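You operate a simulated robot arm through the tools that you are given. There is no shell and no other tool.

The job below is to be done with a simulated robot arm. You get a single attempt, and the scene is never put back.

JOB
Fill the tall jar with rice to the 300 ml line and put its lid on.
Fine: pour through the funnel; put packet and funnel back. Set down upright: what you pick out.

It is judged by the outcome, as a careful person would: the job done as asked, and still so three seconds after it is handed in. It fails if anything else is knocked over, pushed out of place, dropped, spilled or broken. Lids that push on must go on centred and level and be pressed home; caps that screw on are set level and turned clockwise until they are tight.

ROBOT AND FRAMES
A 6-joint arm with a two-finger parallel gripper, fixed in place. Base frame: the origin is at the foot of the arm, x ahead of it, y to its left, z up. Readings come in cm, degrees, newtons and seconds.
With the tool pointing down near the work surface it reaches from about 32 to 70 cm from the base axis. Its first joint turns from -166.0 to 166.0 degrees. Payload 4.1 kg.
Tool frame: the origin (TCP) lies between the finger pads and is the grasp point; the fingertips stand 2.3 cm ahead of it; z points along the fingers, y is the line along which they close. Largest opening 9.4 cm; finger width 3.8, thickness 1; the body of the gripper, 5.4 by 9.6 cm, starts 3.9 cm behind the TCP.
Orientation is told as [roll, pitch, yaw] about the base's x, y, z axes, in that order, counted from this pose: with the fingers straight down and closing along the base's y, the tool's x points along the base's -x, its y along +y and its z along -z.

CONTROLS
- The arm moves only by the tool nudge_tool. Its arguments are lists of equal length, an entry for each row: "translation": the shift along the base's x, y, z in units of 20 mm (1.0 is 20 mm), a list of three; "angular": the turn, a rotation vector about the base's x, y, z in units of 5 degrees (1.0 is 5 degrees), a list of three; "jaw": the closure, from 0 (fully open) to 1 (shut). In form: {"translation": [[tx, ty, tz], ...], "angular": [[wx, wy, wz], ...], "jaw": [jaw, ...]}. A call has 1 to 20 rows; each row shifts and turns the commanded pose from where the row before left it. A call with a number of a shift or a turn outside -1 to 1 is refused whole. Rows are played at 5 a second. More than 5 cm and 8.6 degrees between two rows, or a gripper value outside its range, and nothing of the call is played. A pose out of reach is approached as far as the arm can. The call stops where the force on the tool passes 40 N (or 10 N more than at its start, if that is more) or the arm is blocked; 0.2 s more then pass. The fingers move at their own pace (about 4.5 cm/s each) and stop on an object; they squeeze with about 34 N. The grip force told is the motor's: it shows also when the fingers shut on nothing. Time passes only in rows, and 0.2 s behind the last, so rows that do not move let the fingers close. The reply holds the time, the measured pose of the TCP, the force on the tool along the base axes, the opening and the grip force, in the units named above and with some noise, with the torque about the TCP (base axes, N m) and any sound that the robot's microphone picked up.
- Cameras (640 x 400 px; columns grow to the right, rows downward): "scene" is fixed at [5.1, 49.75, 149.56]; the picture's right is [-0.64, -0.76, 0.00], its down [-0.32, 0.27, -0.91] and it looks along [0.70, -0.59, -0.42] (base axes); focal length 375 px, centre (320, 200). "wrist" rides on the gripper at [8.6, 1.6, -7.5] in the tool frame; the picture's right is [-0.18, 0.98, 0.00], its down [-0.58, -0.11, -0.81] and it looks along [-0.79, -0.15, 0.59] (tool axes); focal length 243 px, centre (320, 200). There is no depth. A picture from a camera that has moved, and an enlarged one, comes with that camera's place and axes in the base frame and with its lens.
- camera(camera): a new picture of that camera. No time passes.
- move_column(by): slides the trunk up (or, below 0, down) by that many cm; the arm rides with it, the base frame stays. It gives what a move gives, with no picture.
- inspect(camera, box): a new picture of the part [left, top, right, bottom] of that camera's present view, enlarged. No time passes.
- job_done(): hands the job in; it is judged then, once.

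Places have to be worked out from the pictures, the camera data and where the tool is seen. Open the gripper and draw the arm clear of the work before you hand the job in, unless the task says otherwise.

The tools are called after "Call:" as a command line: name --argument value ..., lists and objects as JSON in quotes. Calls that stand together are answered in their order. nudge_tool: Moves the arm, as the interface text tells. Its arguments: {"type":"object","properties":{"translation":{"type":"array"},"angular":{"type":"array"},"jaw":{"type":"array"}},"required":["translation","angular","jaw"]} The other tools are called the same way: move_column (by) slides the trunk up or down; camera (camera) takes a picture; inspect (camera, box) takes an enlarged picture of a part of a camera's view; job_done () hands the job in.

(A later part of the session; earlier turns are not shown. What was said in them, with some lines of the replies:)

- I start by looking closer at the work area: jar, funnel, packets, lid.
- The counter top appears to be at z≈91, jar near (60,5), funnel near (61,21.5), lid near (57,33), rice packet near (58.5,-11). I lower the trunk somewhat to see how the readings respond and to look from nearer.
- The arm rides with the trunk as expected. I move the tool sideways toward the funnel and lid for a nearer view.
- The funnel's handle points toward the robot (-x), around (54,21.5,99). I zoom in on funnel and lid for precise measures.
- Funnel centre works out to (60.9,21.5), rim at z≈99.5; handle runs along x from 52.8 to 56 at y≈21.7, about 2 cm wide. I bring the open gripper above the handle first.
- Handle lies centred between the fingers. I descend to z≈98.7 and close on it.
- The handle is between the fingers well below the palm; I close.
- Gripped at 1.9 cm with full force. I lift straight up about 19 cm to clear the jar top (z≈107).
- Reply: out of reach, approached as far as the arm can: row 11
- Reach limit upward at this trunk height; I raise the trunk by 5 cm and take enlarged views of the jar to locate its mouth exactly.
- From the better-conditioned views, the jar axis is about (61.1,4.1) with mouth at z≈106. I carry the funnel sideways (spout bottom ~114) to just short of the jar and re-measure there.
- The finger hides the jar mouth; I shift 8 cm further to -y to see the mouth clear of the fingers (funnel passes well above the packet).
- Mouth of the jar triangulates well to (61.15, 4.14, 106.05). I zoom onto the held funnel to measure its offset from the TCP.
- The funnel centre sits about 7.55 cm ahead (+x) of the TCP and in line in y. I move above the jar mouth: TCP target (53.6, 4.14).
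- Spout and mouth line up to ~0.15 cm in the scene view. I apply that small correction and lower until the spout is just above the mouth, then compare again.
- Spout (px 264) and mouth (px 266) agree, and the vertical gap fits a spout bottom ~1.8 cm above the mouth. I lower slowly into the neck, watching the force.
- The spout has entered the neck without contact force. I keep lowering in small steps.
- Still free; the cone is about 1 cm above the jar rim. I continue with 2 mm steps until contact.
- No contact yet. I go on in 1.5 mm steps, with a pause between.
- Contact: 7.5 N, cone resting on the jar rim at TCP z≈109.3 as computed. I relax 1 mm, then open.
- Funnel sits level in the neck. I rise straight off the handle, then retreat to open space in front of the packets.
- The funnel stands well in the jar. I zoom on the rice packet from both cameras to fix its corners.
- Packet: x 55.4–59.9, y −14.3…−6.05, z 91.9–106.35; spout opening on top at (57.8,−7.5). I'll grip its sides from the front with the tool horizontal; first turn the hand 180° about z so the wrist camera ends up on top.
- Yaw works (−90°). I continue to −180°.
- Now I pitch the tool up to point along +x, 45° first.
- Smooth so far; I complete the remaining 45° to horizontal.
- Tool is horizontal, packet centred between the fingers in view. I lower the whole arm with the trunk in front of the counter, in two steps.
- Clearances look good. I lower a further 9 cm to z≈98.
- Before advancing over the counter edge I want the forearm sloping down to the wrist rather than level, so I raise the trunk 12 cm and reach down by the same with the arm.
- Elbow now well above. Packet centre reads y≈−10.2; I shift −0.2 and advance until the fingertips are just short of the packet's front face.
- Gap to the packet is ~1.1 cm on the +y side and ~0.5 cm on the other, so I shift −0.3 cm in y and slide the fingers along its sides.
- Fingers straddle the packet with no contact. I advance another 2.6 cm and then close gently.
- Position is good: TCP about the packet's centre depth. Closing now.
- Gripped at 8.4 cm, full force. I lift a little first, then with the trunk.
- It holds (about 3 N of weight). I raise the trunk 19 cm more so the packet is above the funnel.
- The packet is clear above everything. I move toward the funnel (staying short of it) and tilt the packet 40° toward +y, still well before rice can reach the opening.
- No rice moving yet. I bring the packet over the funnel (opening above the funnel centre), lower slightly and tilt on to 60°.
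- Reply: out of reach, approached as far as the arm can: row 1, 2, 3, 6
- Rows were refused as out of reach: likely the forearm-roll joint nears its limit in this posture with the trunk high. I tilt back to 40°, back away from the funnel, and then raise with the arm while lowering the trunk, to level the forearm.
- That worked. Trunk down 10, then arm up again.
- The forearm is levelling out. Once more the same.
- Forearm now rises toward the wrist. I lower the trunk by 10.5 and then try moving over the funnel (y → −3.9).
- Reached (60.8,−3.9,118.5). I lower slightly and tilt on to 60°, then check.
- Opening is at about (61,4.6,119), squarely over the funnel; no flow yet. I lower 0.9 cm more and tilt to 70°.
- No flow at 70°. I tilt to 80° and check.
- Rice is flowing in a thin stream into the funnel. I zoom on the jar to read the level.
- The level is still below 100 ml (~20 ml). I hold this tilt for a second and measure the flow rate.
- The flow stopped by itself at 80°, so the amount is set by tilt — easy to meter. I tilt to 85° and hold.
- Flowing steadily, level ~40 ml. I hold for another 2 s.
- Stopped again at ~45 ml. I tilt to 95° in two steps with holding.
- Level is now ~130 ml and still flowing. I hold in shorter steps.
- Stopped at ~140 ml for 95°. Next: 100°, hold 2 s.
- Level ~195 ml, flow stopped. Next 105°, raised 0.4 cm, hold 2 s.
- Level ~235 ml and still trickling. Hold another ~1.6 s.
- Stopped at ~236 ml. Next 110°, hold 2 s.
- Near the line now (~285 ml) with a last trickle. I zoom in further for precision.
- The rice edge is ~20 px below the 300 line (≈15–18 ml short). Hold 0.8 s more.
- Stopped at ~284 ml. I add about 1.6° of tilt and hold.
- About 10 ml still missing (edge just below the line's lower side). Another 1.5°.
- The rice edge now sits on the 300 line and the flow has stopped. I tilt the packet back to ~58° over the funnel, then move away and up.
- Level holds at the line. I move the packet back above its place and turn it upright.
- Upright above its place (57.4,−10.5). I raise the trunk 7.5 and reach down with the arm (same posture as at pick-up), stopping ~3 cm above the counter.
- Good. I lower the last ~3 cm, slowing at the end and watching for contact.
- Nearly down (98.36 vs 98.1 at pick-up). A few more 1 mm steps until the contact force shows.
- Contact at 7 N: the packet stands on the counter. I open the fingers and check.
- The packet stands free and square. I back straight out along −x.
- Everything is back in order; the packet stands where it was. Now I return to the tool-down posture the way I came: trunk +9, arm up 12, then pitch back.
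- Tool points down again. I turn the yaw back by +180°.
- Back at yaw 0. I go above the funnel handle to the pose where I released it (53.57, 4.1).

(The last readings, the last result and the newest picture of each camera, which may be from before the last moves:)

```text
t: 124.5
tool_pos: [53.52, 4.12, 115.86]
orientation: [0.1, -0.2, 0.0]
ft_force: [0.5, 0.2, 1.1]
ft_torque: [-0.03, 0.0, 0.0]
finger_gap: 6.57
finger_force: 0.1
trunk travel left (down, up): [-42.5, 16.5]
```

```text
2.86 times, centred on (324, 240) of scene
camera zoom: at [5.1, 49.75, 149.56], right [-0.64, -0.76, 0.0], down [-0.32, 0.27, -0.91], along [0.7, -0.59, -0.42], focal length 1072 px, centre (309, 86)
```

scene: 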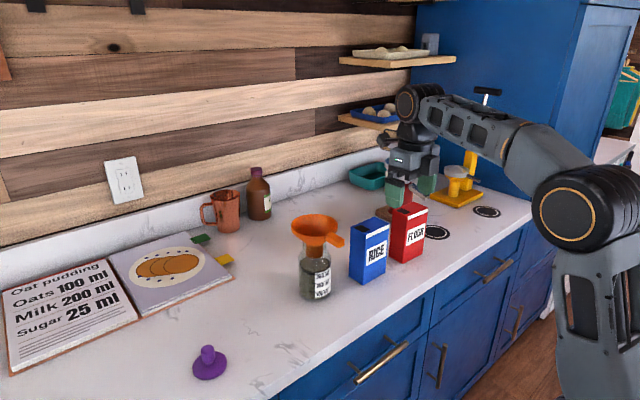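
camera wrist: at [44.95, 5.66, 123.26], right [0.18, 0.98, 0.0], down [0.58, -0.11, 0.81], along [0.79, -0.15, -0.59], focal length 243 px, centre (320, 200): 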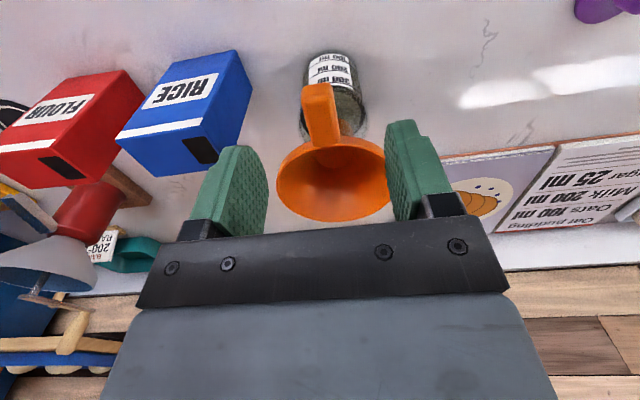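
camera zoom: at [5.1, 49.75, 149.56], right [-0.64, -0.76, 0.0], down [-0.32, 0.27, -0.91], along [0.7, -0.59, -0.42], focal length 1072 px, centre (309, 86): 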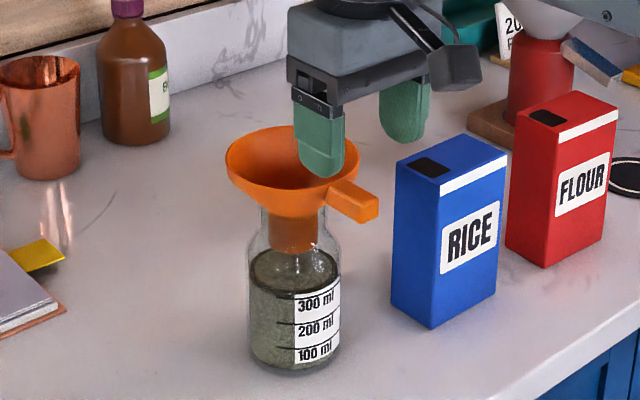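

Handle is centred. I descend to z≈109.25 and close on it.

Call:
nudge_tool --translation '[[0, 0, -0.8], [0, 0, -0.8], [0, 0, -0.8], [0, 0, -0.6], [0, 0, -0.3], [0, 0, 0], [0, 0, 0], [0, 0, 0], [0, 0, 0], [0, 0, 0]]' --angular '[[0, 0, 0], [0, 0, 0], [0, 0, 0], [0, 0, 0], [0, 0, 0], [0, 0, 0], [0, 0, 0], [0, 0, 0], [0, 0, 0], [0, 0, 0]]' --jaw '[0.4, 0.5, 0.5, 0.5, 0.5, 0.5, 0.7, 1, 1, 1]'

Call:
inspect --camera "scene" --box '[264, 170, 384, 310]'

```text
t: 126.7
tool_pos: [53.53, 4.15, 109.2]
orientation: [0.0, -0.1, 0.0]
ft_force: [0.7, 0.2, 0.9]
ft_torque: [-0.02, 0.01, 0.09]
finger_gap: 1.94
finger_force: 34.2
trunk travel left (down, up): [-42.5, 16.5]
```

```text
2.86 times, centred on (324, 240) of scene
camera zoom: at [5.1, 49.75, 149.56], right [-0.64, -0.76, 0.0], down [-0.32, 0.27, -0.91], along [0.7, -0.59, -0.42], focal length 1072 px, centre (309, 86)
```

zoom: 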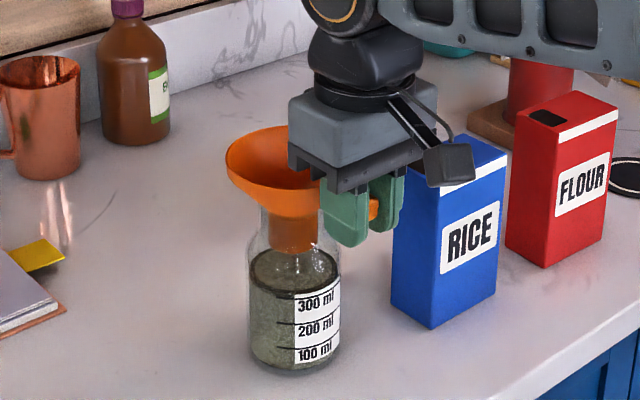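

Gripped (1.94 cm). I lift straight up ~9 cm to clear the jar.

Call:
nudge_tool --translation '[[0, 0, 0.15], [0, 0, 0.3], [0, 0, 0.4], [0, 0, 0.5], [0, 0, 0.6], [0, 0, 0.8], [0, 0, 0.8], [0, 0, 0.8], [0, 0, 0]]' --angular '[[0, 0, 0], [0, 0, 0], [0, 0, 0], [0, 0, 0], [0, 0, 0], [0, 0, 0], [0, 0, 0], [0, 0, 0], [0, 0, 0]]' --jaw '[1, 1, 1, 1, 1, 1, 1, 1, 1]'

Call:
inspect --camera "scene" --box '[264, 170, 384, 310]'

```text
t: 128.7
tool_pos: [53.46, 4.08, 117.91]
orientation: [0.0, 0.0, 0.0]
ft_force: [0.4, -0.1, 0.1]
ft_torque: [0.02, 0.04, -0.01]
finger_gap: 1.92
finger_force: 33.8
trunk travel left (down, up): [-42.5, 16.5]
```

```text
2.86 times, centred on (324, 240) of scene
camera zoom: at [5.1, 49.75, 149.56], right [-0.64, -0.76, 0.0], down [-0.32, 0.27, -0.91], along [0.7, -0.59, -0.42], focal length 1072 px, centre (309, 86)
```

zoom: 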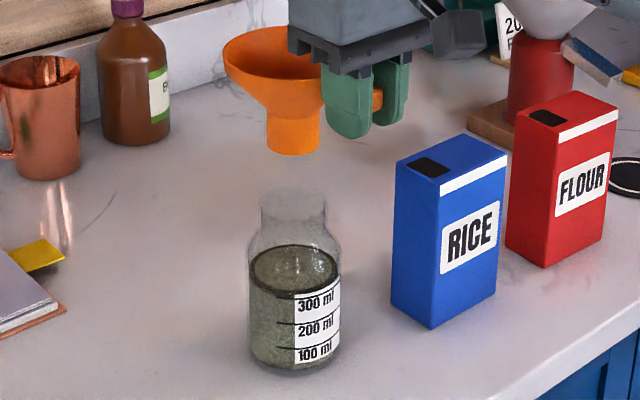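

Funnel is out cleanly, jar undisturbed. I carry it back over its original place (TCP 53.5, 21.72).

Call:
nudge_tool --translation '[[0, 0.88, 0], [0, 0.88, 0], [0, 0.88, 0], [0, 0.88, 0], [0, 0.88, 0], [0, 0.88, 0], [0, 0.88, 0], [0, 0.88, 0], [0, 0.88, 0], [0, 0.88, 0], [0, 0, 0]]' --angular '[[0, 0, 0], [0, 0, 0], [0, 0, 0], [0, 0, 0], [0, 0, 0], [0, 0, 0], [0, 0, 0], [0, 0, 0], [0, 0, 0], [0, 0, 0], [0, 0, 0]]' --jaw '[1, 1, 1, 1, 1, 1, 1, 1, 1, 1, 1]'

Call:
nudge_tool --translation '[[0, 0, -0.9], [0, 0, -0.9], [0, 0, -0.9], [0, 0, -0.9], [0, 0, -0.9], [0, 0, -0.9], [0, 0, -0.9], [0, 0, -0.9], [0, 0, -0.9], [0, 0, 0]]' --angular '[[0, 0, 0], [0, 0, 0], [0, 0, 0], [0, 0, 0], [0, 0, 0], [0, 0, 0], [0, 0, 0], [0, 0, 0], [0, 0, 0], [0, 0, 0]]' --jaw '[1, 1, 1, 1, 1, 1, 1, 1, 1, 1]'

Call:
camera --camera "scene"

```text
t: 131.1
tool_pos: [53.71, 21.67, 117.93]
orientation: [0.0, -0.2, 0.1]
ft_force: [-0.4, 0.4, 0.1]
ft_torque: [-0.01, 0.03, 0.0]
finger_gap: 1.91
finger_force: 34.1
trunk travel left (down, up): [-42.5, 16.5]
```

```text
t: 133.3
tool_pos: [53.54, 21.65, 101.67]
orientation: [-0.1, -0.1, 0.0]
ft_force: [-0.3, 1.6, -0.4]
ft_torque: [0.04, 0.03, 0.0]
finger_gap: 1.91
finger_force: 34.5
trunk travel left (down, up): [-42.5, 16.5]
```

```text
taken
```

scene: 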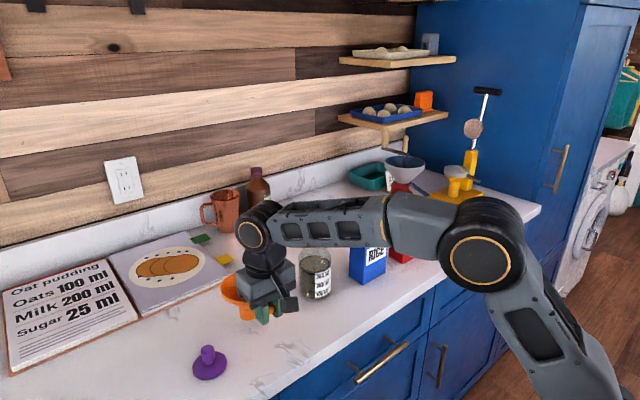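

About 3 cm above the counter. I lower on, slowing near z≈98.75.

Call:
nudge_tool --translation '[[0, 0, -0.5], [0, 0, -0.5], [0, 0, -0.25], [0, 0, -0.1], [0, 0, 0]]' --angular '[[0, 0, 0], [0, 0, 0], [0, 0, 0], [0, 0, 0], [0, 0, 0]]' --jaw '[1, 1, 1, 1, 1]'

Call:
nudge_tool --translation '[[0, 0, -0.05], [0, 0, 0]]' --angular '[[0, 0, 0], [0, 0, 0]]' --jaw '[1, 1]'

```text
t: 134.5
tool_pos: [53.64, 21.81, 98.92]
orientation: [0.0, -0.1, 0.0]
ft_force: [-0.5, 0.2, -0.6]
ft_torque: [-0.01, 0.04, 0.03]
finger_gap: 1.91
finger_force: 33.9
trunk travel left (down, up): [-42.5, 16.5]
```

```text
t: 135.1
tool_pos: [53.62, 21.69, 98.91]
orientation: [-0.1, -0.1, 0.0]
ft_force: [-0.8, -0.5, -0.9]
ft_torque: [0.01, 0.03, 0.0]
finger_gap: 1.89
finger_force: 33.8
trunk travel left (down, up): [-42.5, 16.5]
```

Not touching yet; a couple more 1 mm steps.

Call:
nudge_tool --translation '[[0, 0, -0.05], [0, 0, -0.04], [0, 0, 0]]' --angular '[[0, 0, 0], [0, 0, 0], [0, 0, 0]]' --jaw '[1, 1, 1]'

Call:
inspect --camera "scene" --box '[210, 250, 310, 330]'

```text
t: 135.9
tool_pos: [53.6, 21.66, 98.73]
orientation: [0.0, -0.1, 0.1]
ft_force: [-0.4, 0.1, 0.7]
ft_torque: [0.03, 0.02, 0.04]
finger_gap: 1.92
finger_force: 33.9
trunk travel left (down, up): [-42.5, 16.5]
```

```text
5.00 times, centred on (260, 290) of scene
camera zoom: at [5.1, 49.75, 149.56], right [-0.64, -0.76, 0.0], down [-0.32, 0.27, -0.91], along [0.7, -0.59, -0.42], focal length 1875 px, centre (620, -250)
```

zoom: 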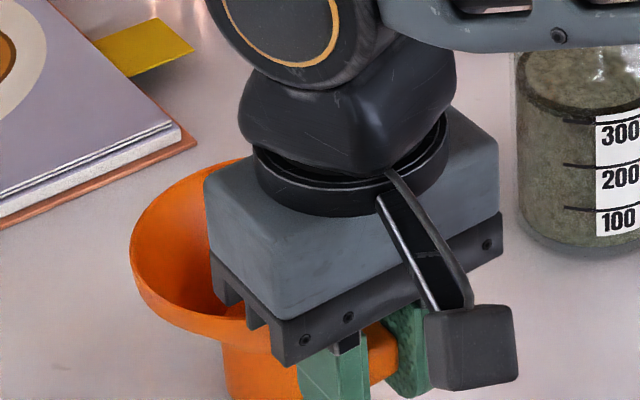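

Call:
nudge_tool --translation '[[0, 0, -0.05], [0, 0, 0]]' --angular '[[0, 0, 0], [0, 0, 0]]' --jaw '[1, 1]'

```text
t: 136.5
tool_pos: [53.64, 21.62, 98.52]
orientation: [0.0, 0.0, 0.0]
ft_force: [0.4, -0.4, -0.3]
ft_torque: [-0.03, 0.04, -0.02]
finger_gap: 1.91
finger_force: 34.3
trunk travel left (down, up): [-42.5, 16.5]
```

Still no contact force; I continue with tiny steps.

Call:
nudge_tool --translation '[[0, 0, -0.05], [0, 0, 0]]' --angular '[[0, 0, 0], [0, 0, 0]]' --jaw '[1, 1]'

Call:
nudge_tool --translation '[[0, 0, -0.03], [0, 0, 0]]' --angular '[[0, 0, 0], [0, 0, 0]]' --jaw '[1, 1]'

```text
t: 137.1
tool_pos: [53.62, 21.72, 98.66]
orientation: [0.1, -0.1, 0.0]
ft_force: [1.2, -0.1, 4.0]
ft_torque: [0.01, -0.24, 0.0]
finger_gap: 1.89
finger_force: 33.4
trunk travel left (down, up): [-42.5, 16.5]
```

```text
t: 137.7
tool_pos: [53.51, 21.64, 98.54]
orientation: [0.1, -0.3, 0.1]
ft_force: [2.4, 1.0, 8.9]
ft_torque: [-0.04, -0.64, 0.02]
finger_gap: 1.92
finger_force: 34.5
trunk travel left (down, up): [-42.5, 16.5]
```

Contact with the counter (9 N). I relax by half a millimetre and release.

Call:
nudge_tool --translation '[[0, 0, 0.04], [0, 0, 0], [0, 0, 0], [0, 0, 0], [0, 0, 0], [0, 0, 0]]' --angular '[[0, 0, 0], [0, 0, 0], [0, 0, 0], [0, 0, 0], [0, 0, 0], [0, 0, 0]]' --jaw '[1, 1, 0.7, 0.5, 0.5, 0.5]'

Call:
nudge_tool --translation '[[0, 0, 0.3], [0, 0, 0.6], [0, 0, 0.9], [0, 0, 0.9], [0, 0, 0.9], [0, 0, 0]]' --angular '[[0, 0, 0], [0, 0, 0], [0, 0, 0], [0, 0, 0], [0, 0, 0], [0, 0, 0]]' --jaw '[0.5, 0.5, 0.5, 0.5, 0.5, 0.5]'

Call:
camera --camera "wrist"

Call:
camera --camera "scene"

```text
t: 139.1
tool_pos: [53.62, 21.65, 98.56]
orientation: [0.0, -0.1, 0.0]
ft_force: [0.5, 0.3, -0.3]
ft_torque: [0.01, 0.0, -0.01]
finger_gap: 4.7
finger_force: 0.0
trunk travel left (down, up): [-42.5, 16.5]
```

```text
t: 140.5
tool_pos: [53.63, 21.68, 105.73]
orientation: [0.0, -0.1, 0.0]
ft_force: [-0.5, -0.2, -0.6]
ft_torque: [0.01, 0.01, -0.01]
finger_gap: 4.7
finger_force: 0.1
trunk travel left (down, up): [-42.5, 16.5]
```

```text
taken
camera wrist: at [44.91, 23.25, 113.25], right [0.18, 0.98, 0.0], down [0.58, -0.11, 0.81], along [0.79, -0.15, -0.59], focal length 243 px, centre (320, 200)
```

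wrist: 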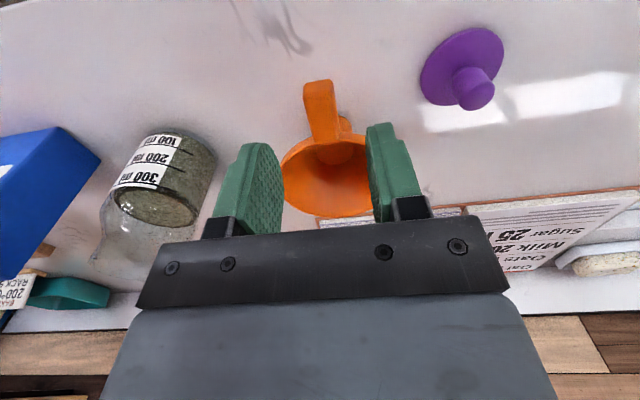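

```text
taken
```

scene: 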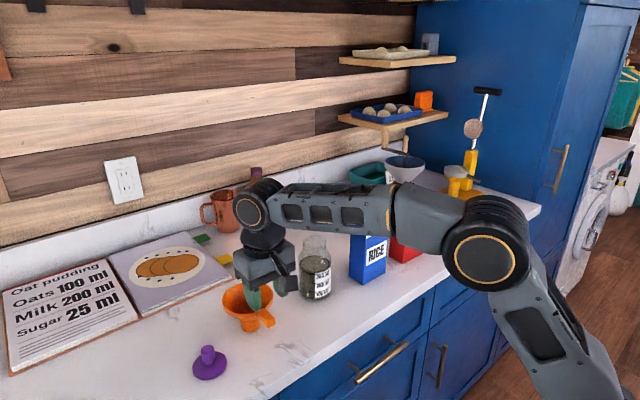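

Funnel stands upright at its place. Next the lid: I zoom in to locate its knob.

Call:
inspect --camera "wrist" --box '[400, 10, 520, 130]'

Call:
inspect --camera "scene" --box '[170, 335, 250, 385]'

```text
3.33 times, centred on (460, 70) of wrist
camera zoom: at [44.91, 23.25, 113.25], right [0.18, 0.98, 0.0], down [0.58, -0.11, 0.81], along [0.79, -0.15, -0.59], focal length 809 px, centre (-147, 633)
```

zoom: 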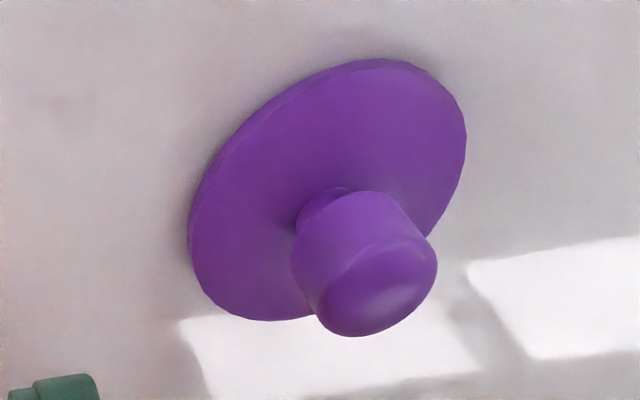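

```text
8.00 times, centred on (210, 360) of scene
camera zoom: at [5.1, 49.75, 149.56], right [-0.64, -0.76, 0.0], down [-0.32, 0.27, -0.91], along [0.7, -0.59, -0.42], focal length 3000 px, centre (1200, -1080)
```

zoom: 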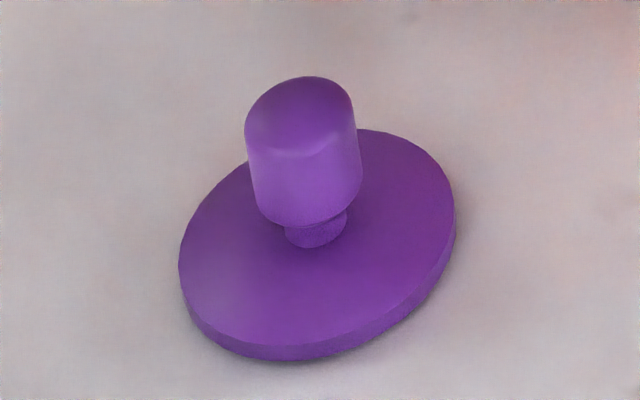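

Knob top is at (56.7, 32.93, 96.55), knob ~2.6 cm wide, lid disc ~6.4 cm. I move above it.

Call:
nudge_tool --translation '[[0.219, 0.804, 0], [0.219, 0.804, 0], [0.219, 0.804, 0], [0.219, 0.804, 0], [0.219, 0.804, 0], [0.219, 0.804, 0], [0.219, 0.804, 0], [0, 0, 0]]' --angular '[[0, 0, 0], [0, 0, 0], [0, 0, 0], [0, 0, 0], [0, 0, 0], [0, 0, 0], [0, 0, 0], [0, 0, 0]]' --jaw '[0.45, 0.45, 0.45, 0.45, 0.45, 0.45, 0.45, 0.45]'

Call:
camera --camera "wrist"

Call:
camera --camera "scene"

```text
t: 142.3
tool_pos: [56.7, 32.99, 105.7]
orientation: [-0.1, -0.1, 0.0]
ft_force: [0.0, 0.6, -0.6]
ft_torque: [0.03, 0.03, -0.01]
finger_gap: 5.17
finger_force: 0.0
trunk travel left (down, up): [-42.5, 16.5]
```

```text
taken
camera wrist: at [47.98, 34.53, 113.23], right [0.18, 0.98, 0.0], down [0.58, -0.11, 0.81], along [0.79, -0.15, -0.59], focal length 243 px, centre (320, 200)
```

wrist: 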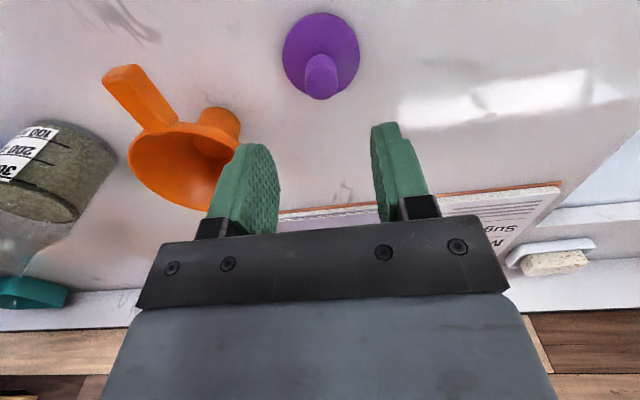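

```text
taken
```

scene: 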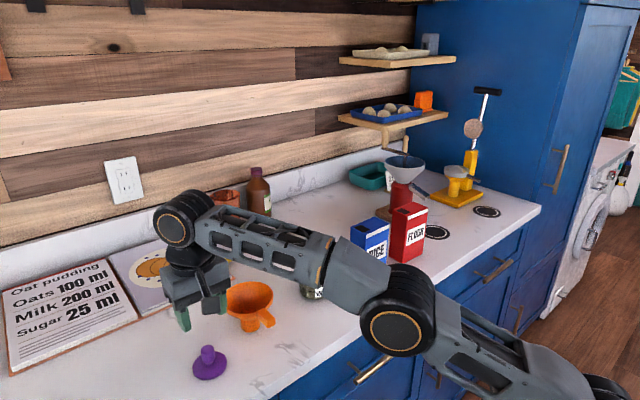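

Consistent (56.9, 32.96). I descend to z≈97.5 first and check alignment.

Call:
nudge_tool --translation '[[0.03, 0, -0.8], [0, 0, -0.8], [0, 0, -0.8], [0, 0, -0.8], [0, 0, -0.8], [0, 0, 0]]' --angular '[[0, 0, 0], [0, 0, 0], [0, 0, 0], [0, 0, 0], [0, 0, 0], [0, 0, 0]]' --jaw '[0.45, 0.45, 0.45, 0.45, 0.45, 0.45]'

Call:
camera --camera "wrist"

Call:
inspect --camera "scene" --box '[150, 300, 270, 390]'

```text
t: 143.7
tool_pos: [56.7, 32.95, 97.66]
orientation: [0.1, -0.2, 0.0]
ft_force: [0.2, 0.6, 0.1]
ft_torque: [-0.03, 0.0, 0.03]
finger_gap: 5.16
finger_force: 0.2
trunk travel left (down, up): [-42.5, 16.5]
```

```text
taken
camera wrist: at [48.04, 34.56, 105.2], right [0.18, 0.98, 0.0], down [0.58, -0.11, 0.81], along [0.79, -0.15, -0.59], focal length 243 px, centre (320, 200)
```

wrist: 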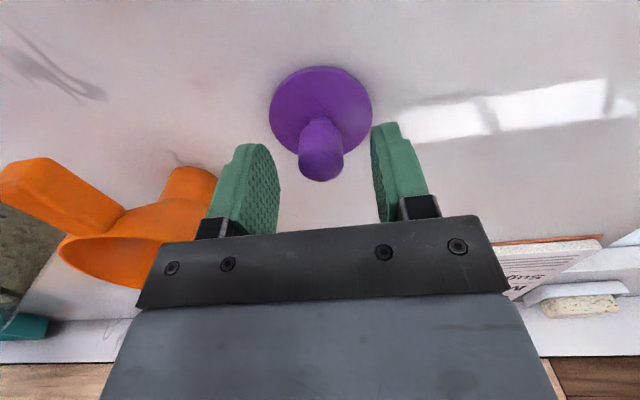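

```text
4.44 times, centred on (210, 345) of scene
camera zoom: at [5.1, 49.75, 149.56], right [-0.64, -0.76, 0.0], down [-0.32, 0.27, -0.91], along [0.7, -0.59, -0.42], focal length 1667 px, centre (809, -444)
```

zoom: 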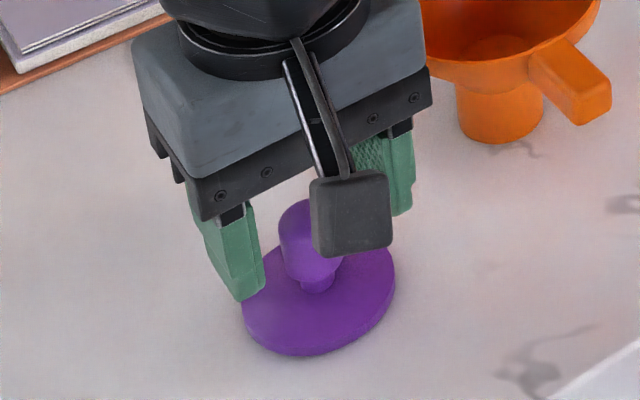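

Aligned within a millimetre. I descend the last 2.2 cm and close on the knob.

Call:
nudge_tool --translation '[[0, 0, -0.4], [0, 0, -0.4], [0, 0, -0.3], [0, 0, 0], [0, 0, 0], [0, 0, 0], [0, 0, 0], [0, 0, 0]]' --angular '[[0, 0, 0], [0, 0, 0], [0, 0, 0], [0, 0, 0], [0, 0, 0], [0, 0, 0], [0, 0, 0], [0, 0, 0]]' --jaw '[0.45, 0.45, 0.45, 0.45, 0.6, 0.8, 1, 1]'

Call:
camera --camera "wrist"

Call:
inspect --camera "scene" --box '[150, 300, 270, 390]'

```text
t: 145.5
tool_pos: [56.77, 33.01, 95.52]
orientation: [0.1, -0.1, 0.0]
ft_force: [-0.7, -0.1, 0.9]
ft_torque: [-0.03, -0.04, -0.02]
finger_gap: 2.25
finger_force: 34.0
trunk travel left (down, up): [-42.5, 16.5]
```

```text
taken
camera wrist: at [48.05, 34.53, 103.03], right [0.18, 0.98, 0.0], down [0.58, -0.11, 0.81], along [0.79, -0.15, -0.59], focal length 243 px, centre (320, 200)
```

wrist: 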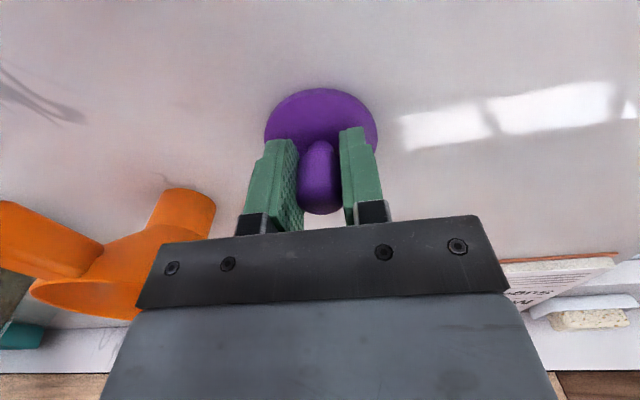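

```text
4.44 times, centred on (210, 345) of scene
camera zoom: at [5.1, 49.75, 149.56], right [-0.64, -0.76, 0.0], down [-0.32, 0.27, -0.91], along [0.7, -0.59, -0.42], focal length 1667 px, centre (809, -444)
```

zoom: 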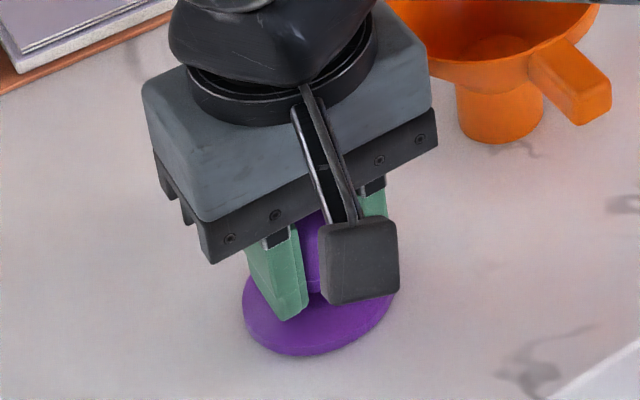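

Knob gripped (2.25 cm). I lift a little with the arm, then with the trunk, and look at the lid's underside.

Call:
nudge_tool --translation '[[0, 0, 0.3], [0, 0, 0.5], [0, 0, 0.7], [0, 0, 0]]' --angular '[[0, 0, 0], [0, 0, 0], [0, 0, 0], [0, 0, 0]]' --jaw '[1, 1, 1, 1]'

Call:
move_column --by 14

Call:
camera --camera "scene"

Call:
inspect --camera "wrist" --box '[240, 70, 400, 230]'

```text
t: 146.5
tool_pos: [56.85, 32.98, 98.61]
orientation: [0.1, -0.1, 0.0]
ft_force: [-0.5, -1.1, -0.6]
ft_torque: [0.01, 0.01, -0.01]
finger_gap: 2.24
finger_force: 34.2
trunk travel left (down, up): [-42.5, 16.5]
```

```text
t: 148.2
tool_pos: [56.76, 33.06, 112.49]
orientation: [0.0, -0.1, 0.0]
ft_force: [-0.6, -0.7, 0.5]
ft_torque: [0.01, 0.03, -0.01]
finger_gap: 2.25
finger_force: 33.9
trunk travel left (down, up): [-56.5, 2.5]
```

```text
taken
```

scene: 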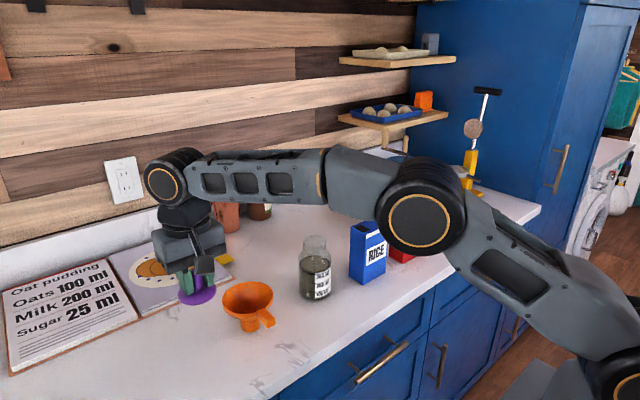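

```text
2.50 times, centred on (320, 150) of wrist
camera zoom: at [48.11, 34.53, 119.95], right [0.18, 0.98, 0.0], down [0.58, -0.11, 0.81], along [0.79, -0.15, -0.59], focal length 606 px, centre (320, 325)
```

zoom: 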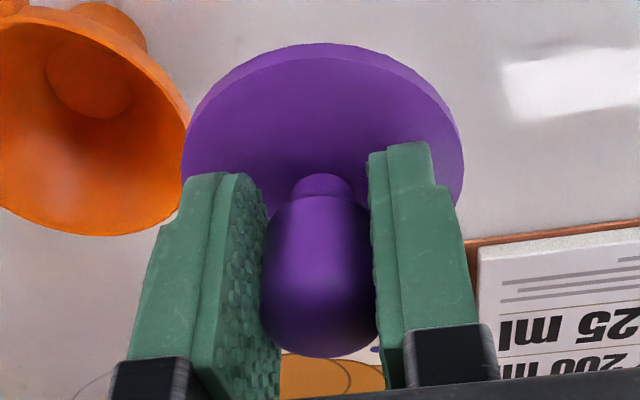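

The lid centre coincides with the TCP (offset <0.1 cm). I raise 2 cm and travel toward the jar, stopping short to re-measure the mouth.

Call:
nudge_tool --translation '[[0, -0.4, 0.5], [0, -0.8, 0.5], [0, -1, 0], [0, -1, 0], [0, -1, 0], [0, -1, 0], [0, -1, 0], [0, -1, 0], [0, -1, 0], [0, -1, 0], [0, -0.8, 0], [0, 0, 0]]' --angular '[[0, 0, 0], [0, 0, 0], [0, 0, 0], [0, 0, 0], [0, 0, 0], [0, 0, 0], [0, 0, 0], [0, 0, 0], [0, 0, 0], [0, 0, 0], [0, 0, 0], [0, 0, 0]]' --jaw '[1, 1, 1, 1, 1, 1, 1, 1, 1, 1, 1, 1]'

Call:
camera --camera "wrist"

Call:
camera --camera "scene"

```text
t: 150.8
tool_pos: [56.71, 12.9, 114.48]
orientation: [0.0, -0.2, 0.0]
ft_force: [0.6, 0.2, -0.4]
ft_torque: [-0.02, -0.04, 0.0]
finger_gap: 2.25
finger_force: 33.8
trunk travel left (down, up): [-56.5, 2.5]
```

```text
taken
camera wrist: at [48.11, 14.47, 122.02], right [0.18, 0.98, 0.0], down [0.58, -0.11, 0.81], along [0.79, -0.15, -0.59], focal length 243 px, centre (320, 200)
```

wrist: 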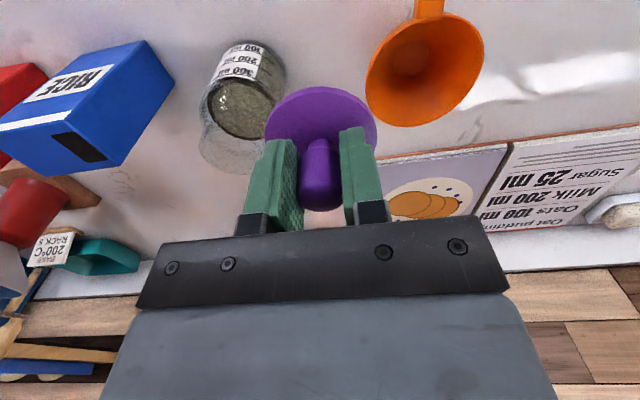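

```text
taken
```

scene: 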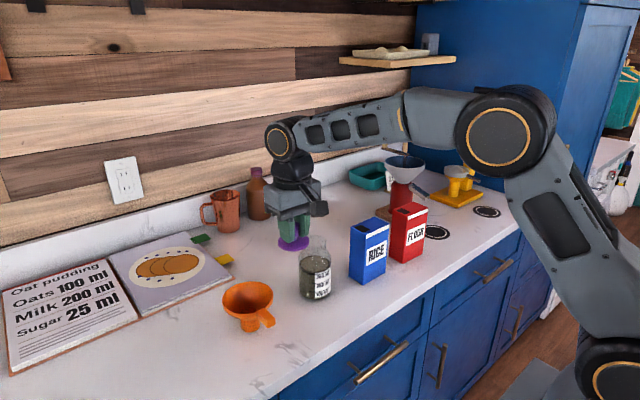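

Call:
inspect --camera "wrist" --box '[180, 30, 300, 190]'

Call:
inspect --camera "scene" --box '[264, 215, 344, 265]'

```text
2.50 times, centred on (240, 110) of wrist
camera zoom: at [48.11, 14.47, 122.02], right [0.18, 0.98, 0.0], down [0.58, -0.11, 0.81], along [0.79, -0.15, -0.59], focal length 606 px, centre (520, 425)
```

zoom: 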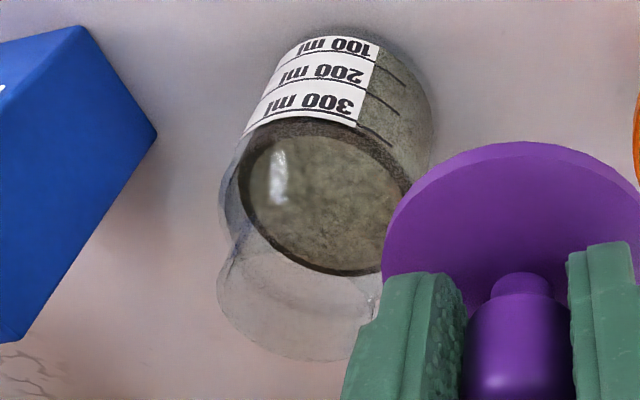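

```text
8.00 times, centred on (304, 240) of scene
camera zoom: at [5.1, 49.75, 149.56], right [-0.64, -0.76, 0.0], down [-0.32, 0.27, -0.91], along [0.7, -0.59, -0.42], focal length 3000 px, centre (448, -120)
```

zoom: 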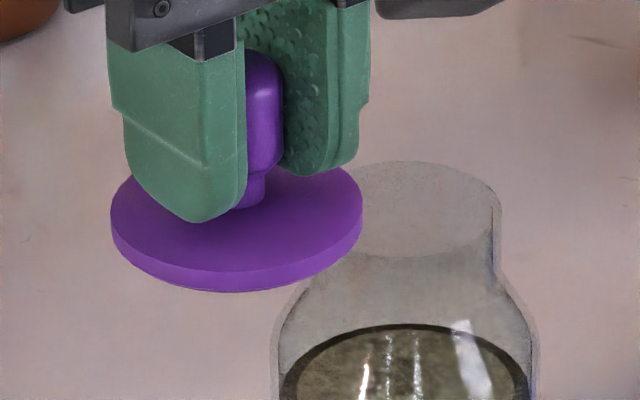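

The jar mouth is exactly where it was (61.15, 4.14, 106.05). I move the lid over it and lower to ~1.5 cm above the mouth.

Call:
nudge_tool --translation '[[0.44, -0.876, 0], [0.44, -0.876, 0], [0.44, -0.876, 0], [0.44, -0.876, 0], [0.44, -0.876, 0], [0, 0, -0.6], [0, 0, -0.6], [0, 0, -0.5], [0, 0, 0]]' --angular '[[0, 0, 0], [0, 0, 0], [0, 0, 0], [0, 0, 0], [0, 0, 0], [0, 0, 0], [0, 0, 0], [0, 0, 0], [0, 0, 0]]' --jaw '[1, 1, 1, 1, 1, 1, 1, 1, 1]'

Call:
inspect --camera "scene" --box '[274, 215, 354, 265]'

Call:
camera --camera "wrist"

```text
t: 152.8
tool_pos: [61.09, 4.23, 111.0]
orientation: [0.0, -0.1, 0.0]
ft_force: [0.1, -0.5, -0.6]
ft_torque: [0.02, 0.02, 0.02]
finger_gap: 2.23
finger_force: 33.7
trunk travel left (down, up): [-56.5, 2.5]
```

```text
8.00 times, centred on (314, 240) of scene
camera zoom: at [5.1, 49.75, 149.56], right [-0.64, -0.76, 0.0], down [-0.32, 0.27, -0.91], along [0.7, -0.59, -0.42], focal length 3000 px, centre (368, -120)
```

zoom: 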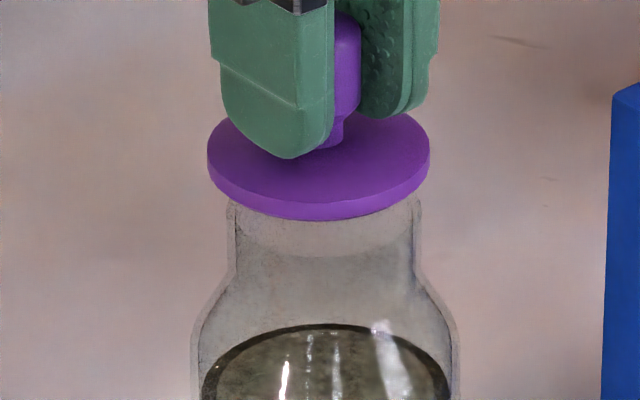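

```text
taken
camera wrist: at [52.53, 5.76, 118.6], right [0.18, 0.98, 0.0], down [0.58, -0.11, 0.81], along [0.79, -0.15, -0.59], focal length 243 px, centre (320, 200)
```

wrist: 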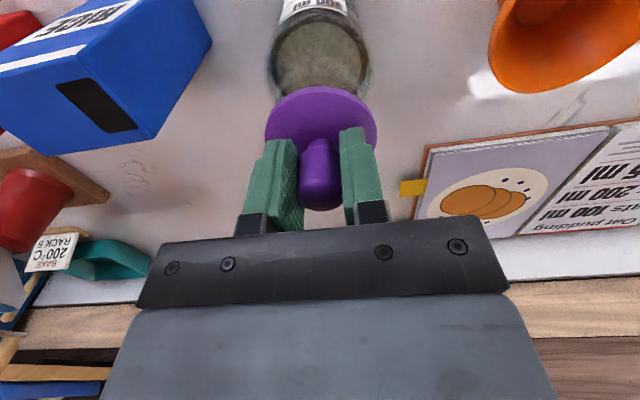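

Lid is level and centred to ~0.15 cm; I apply a −0.09/−0.10 cm correction and lower toward the rim.

Call:
nudge_tool --translation '[[-0.04, -0.05, 0], [0, 0, -0.25], [0, 0, -0.2], [0, 0, 0]]' --angular '[[0, 0, 0], [0, 0, 0], [0, 0, 0], [0, 0, 0]]' --jaw '[1, 1, 1, 1]'

Call:
inspect --camera "scene" --box '[284, 225, 348, 265]'

```text
t: 153.8
tool_pos: [61.13, 4.11, 110.17]
orientation: [0.0, -0.1, 0.0]
ft_force: [0.1, -0.1, -0.5]
ft_torque: [-0.04, -0.02, 0.01]
finger_gap: 2.26
finger_force: 33.5
trunk travel left (down, up): [-56.5, 2.5]
```

```text
10.00 times, centred on (316, 245) of scene
camera zoom: at [5.1, 49.75, 149.56], right [-0.64, -0.76, 0.0], down [-0.32, 0.27, -0.91], along [0.7, -0.59, -0.42], focal length 3750 px, centre (360, -250)
```

zoom: 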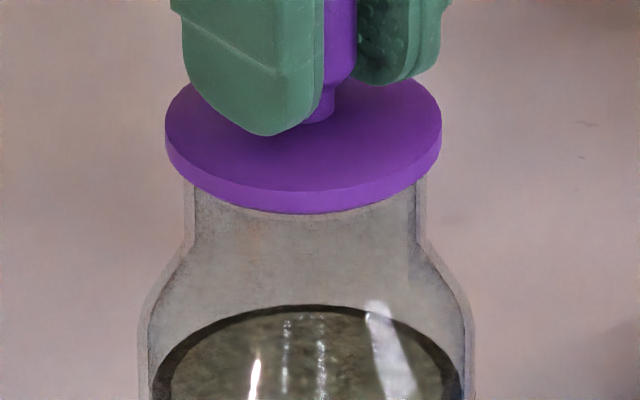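

Lid centre (303.5 px) and neck centre (305.5 px) agree within 0.05 cm. I lower in small steps to find the seat.

Call:
nudge_tool --translation '[[0, 0, -0.1], [0, 0, -0.1], [0, 0, 0]]' --angular '[[0, 0, 0], [0, 0, 0], [0, 0, 0]]' --jaw '[1, 1, 1]'

Call:
nudge_tool --translation '[[0, 0, -0.07], [0, 0, 0]]' --angular '[[0, 0, 0], [0, 0, 0]]' --jaw '[1, 1]'

Call:
inspect --camera "scene" --box '[284, 225, 348, 265]'

```text
t: 154.6
tool_pos: [61.17, 4.13, 109.78]
orientation: [0.1, -0.1, 0.0]
ft_force: [0.3, 0.1, 0.2]
ft_torque: [0.02, 0.02, -0.03]
finger_gap: 2.27
finger_force: 33.8
trunk travel left (down, up): [-56.5, 2.5]
```

```text
t: 155.2
tool_pos: [61.14, 4.12, 109.83]
orientation: [0.1, -0.3, 0.1]
ft_force: [1.5, -0.1, 13.0]
ft_torque: [-0.23, 0.2, -0.03]
finger_gap: 2.25
finger_force: 34.2
trunk travel left (down, up): [-56.5, 2.5]
heard: snap
```

```text
10.00 times, centred on (316, 245) of scene
camera zoom: at [5.1, 49.75, 149.56], right [-0.64, -0.76, 0.0], down [-0.32, 0.27, -0.91], along [0.7, -0.59, -0.42], focal length 3750 px, centre (360, -250)
```

zoom: 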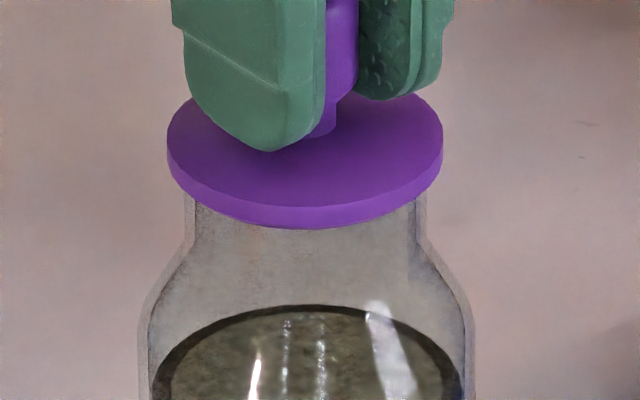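

A snap was heard at 13 N — the lid has clicked on. I press a touch more to make sure it's home.

Call:
nudge_tool --translation '[[0, 0, -0.05], [0, 0, 0]]' --angular '[[0, 0, 0], [0, 0, 0]]' --jaw '[1, 1]'

Call:
inspect --camera "scene" --box '[274, 225, 354, 305]'

```text
t: 155.8
tool_pos: [61.03, 4.11, 109.75]
orientation: [0.1, -0.6, 0.0]
ft_force: [3.6, 0.0, 25.1]
ft_torque: [-0.3, -0.07, 0.01]
finger_gap: 2.24
finger_force: 33.9
trunk travel left (down, up): [-56.5, 2.5]
```

```text
5.00 times, centred on (314, 265) of scene
camera zoom: at [5.1, 49.75, 149.56], right [-0.64, -0.76, 0.0], down [-0.32, 0.27, -0.91], along [0.7, -0.59, -0.42], focal length 1875 px, centre (350, -125)
```

zoom: 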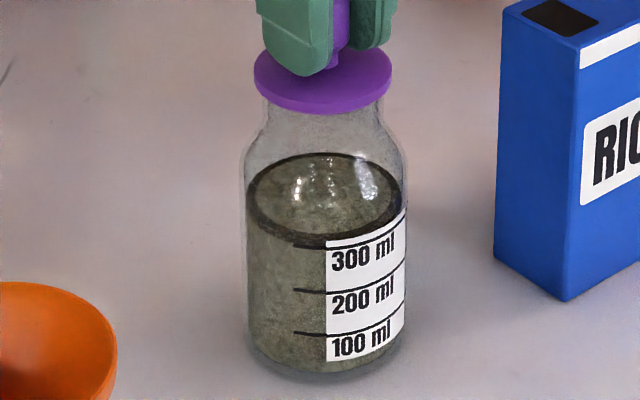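

Firm at 25 N, no further travel: the lid is home and level. I relax the press and open the fingers.

Call:
nudge_tool --translation '[[0, 0, 0.09], [0, 0, 0]]' --angular '[[0, 0, 0], [0, 0, 0]]' --jaw '[1, 1]'

Call:
nudge_tool --translation '[[0, 0, 0], [0, 0, 0], [0, 0, 0], [0, 0, 0]]' --angular '[[0, 0, 0], [0, 0, 0], [0, 0, 0], [0, 0, 0]]' --jaw '[0.8, 0.6, 0.5, 0.5]'

Call:
inspect --camera "scene" --box '[274, 205, 354, 305]'

```text
t: 156.4
tool_pos: [61.04, 4.03, 109.67]
orientation: [0.1, -0.2, -0.1]
ft_force: [5.3, 0.6, 16.5]
ft_torque: [0.16, -0.44, -0.03]
finger_gap: 2.25
finger_force: 34.5
trunk travel left (down, up): [-56.5, 2.5]
```

```text
t: 157.4
tool_pos: [61.09, 4.14, 109.73]
orientation: [0.0, -0.1, 0.0]
ft_force: [0.1, -0.3, 1.0]
ft_torque: [0.02, 0.01, 0.0]
finger_gap: 4.73
finger_force: 0.1
trunk travel left (down, up): [-56.5, 2.5]
```

```text
4.00 times, centred on (314, 255) of scene
camera zoom: at [5.1, 49.75, 149.56], right [-0.64, -0.76, 0.0], down [-0.32, 0.27, -0.91], along [0.7, -0.59, -0.42], focal length 1500 px, centre (344, -20)
```

zoom: 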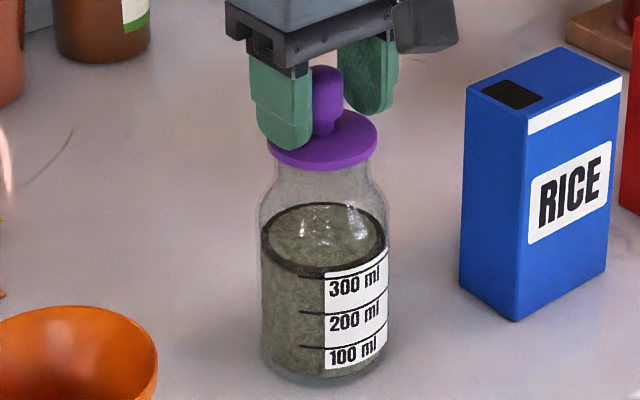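

Released; the lid sits level and centred. I rise and retreat clear of the work.

Call:
nudge_tool --translation '[[0, 0, 0.4], [0, 0, 0.7], [0, 0, 1], [0, 0, 1], [0, 0, 1], [0, 0, 1], [-1, 0, 0], [-1, 0, 0], [-1, 0, 0], [-1, 0, 0], [-1, 0, 0], [-1, 0, 0], [-1, 0, 0], [-1, 0, 0], [-1, 0, 0], [-1, 0, 0], [-1, 0, 0], [0, 0, 0]]' --angular '[[0, 0, 0], [0, 0, 0], [0, 0, 0], [0, 0, 0], [0, 0, 0], [0, 0, 0], [0, 0, 0], [0, 0, 0], [0, 0, 0], [0, 0, 0], [0, 0, 0], [0, 0, 0], [0, 0, 0], [0, 0, 0], [0, 0, 0], [0, 0, 0], [0, 0, 0], [0, 0, 0]]' --jaw '[0.5, 0.5, 0.5, 0.5, 0.5, 0.5, 0, 0, 0, 0, 0, 0, 0, 0, 0, 0, 0, 0]'

Call:
camera --camera "scene"

Call:
inspect --camera "scene" --box '[204, 205, 364, 335]'

Call:
camera --camera "wrist"

```text
t: 161.2
tool_pos: [38.94, 4.0, 119.94]
orientation: [0.0, -0.2, 0.0]
ft_force: [-0.3, -0.2, 0.1]
ft_torque: [-0.02, -0.01, 0.0]
finger_gap: 9.43
finger_force: 0.1
trunk travel left (down, up): [-56.5, 2.5]
```

```text
taken
```

scene: 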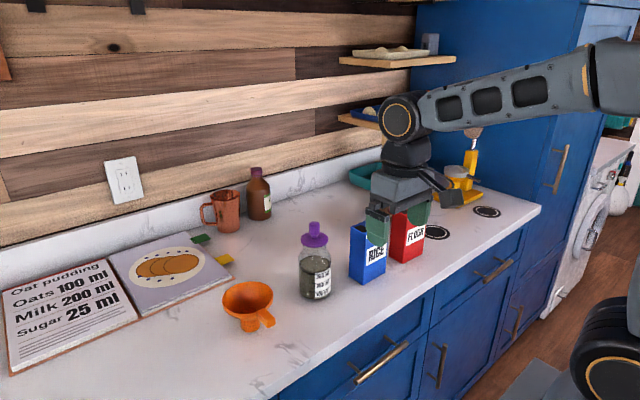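

```text
3.08 times, centred on (284, 270) of scene
camera zoom: at [5.1, 49.75, 149.56], right [-0.64, -0.76, 0.0], down [-0.32, 0.27, -0.91], along [0.7, -0.59, -0.42], focal length 1154 px, centre (431, -15)
```

zoom: 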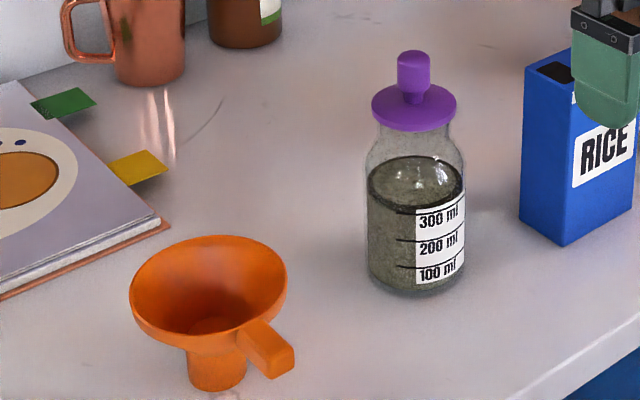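

```text
taken
camera wrist: at [30.36, 5.64, 127.4], right [0.18, 0.98, 0.0], down [0.58, -0.11, 0.81], along [0.79, -0.15, -0.59], focal length 243 px, centre (320, 200)
```

wrist: 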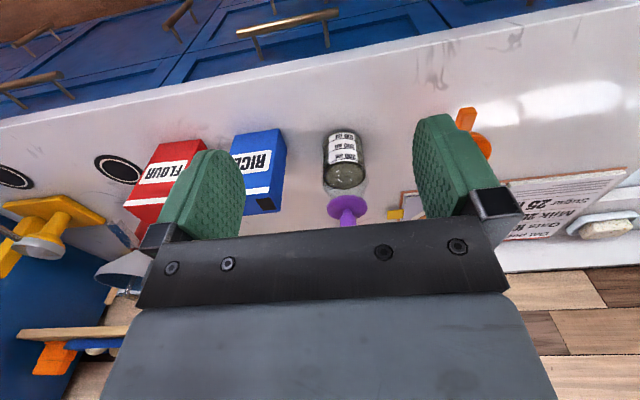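

The jar is filled to the 300 ml line and its lid is on level. The funnel and packet are back upright, nothing is spilled, and the open gripper is clear of the work, so I hand the job in.

Call:
job_done

```text
The job is handed in.
```

The tall jar is filled with rice to the 300 ml line and its lid is on. I handed the job in and the tool confirmed that, but it gave no verdict.

- **Rice level:** in the enlarged picture the edge of the rice sits on the 300 ml line, to within a few ml. It stayed there after the pour stopped.
- **Lid:** it went on centred and level. It snapped at about 13 N, and pressing on to 25 N moved it no further.
- **Packet and funnel:** I poured through the funnel. Both are back upright where they started, to within about a millimetre by the arm's readings.
- **Surroundings:** the last pictures show no spilled rice and nothing knocked over or moved. The gripper is open and clear of the work.
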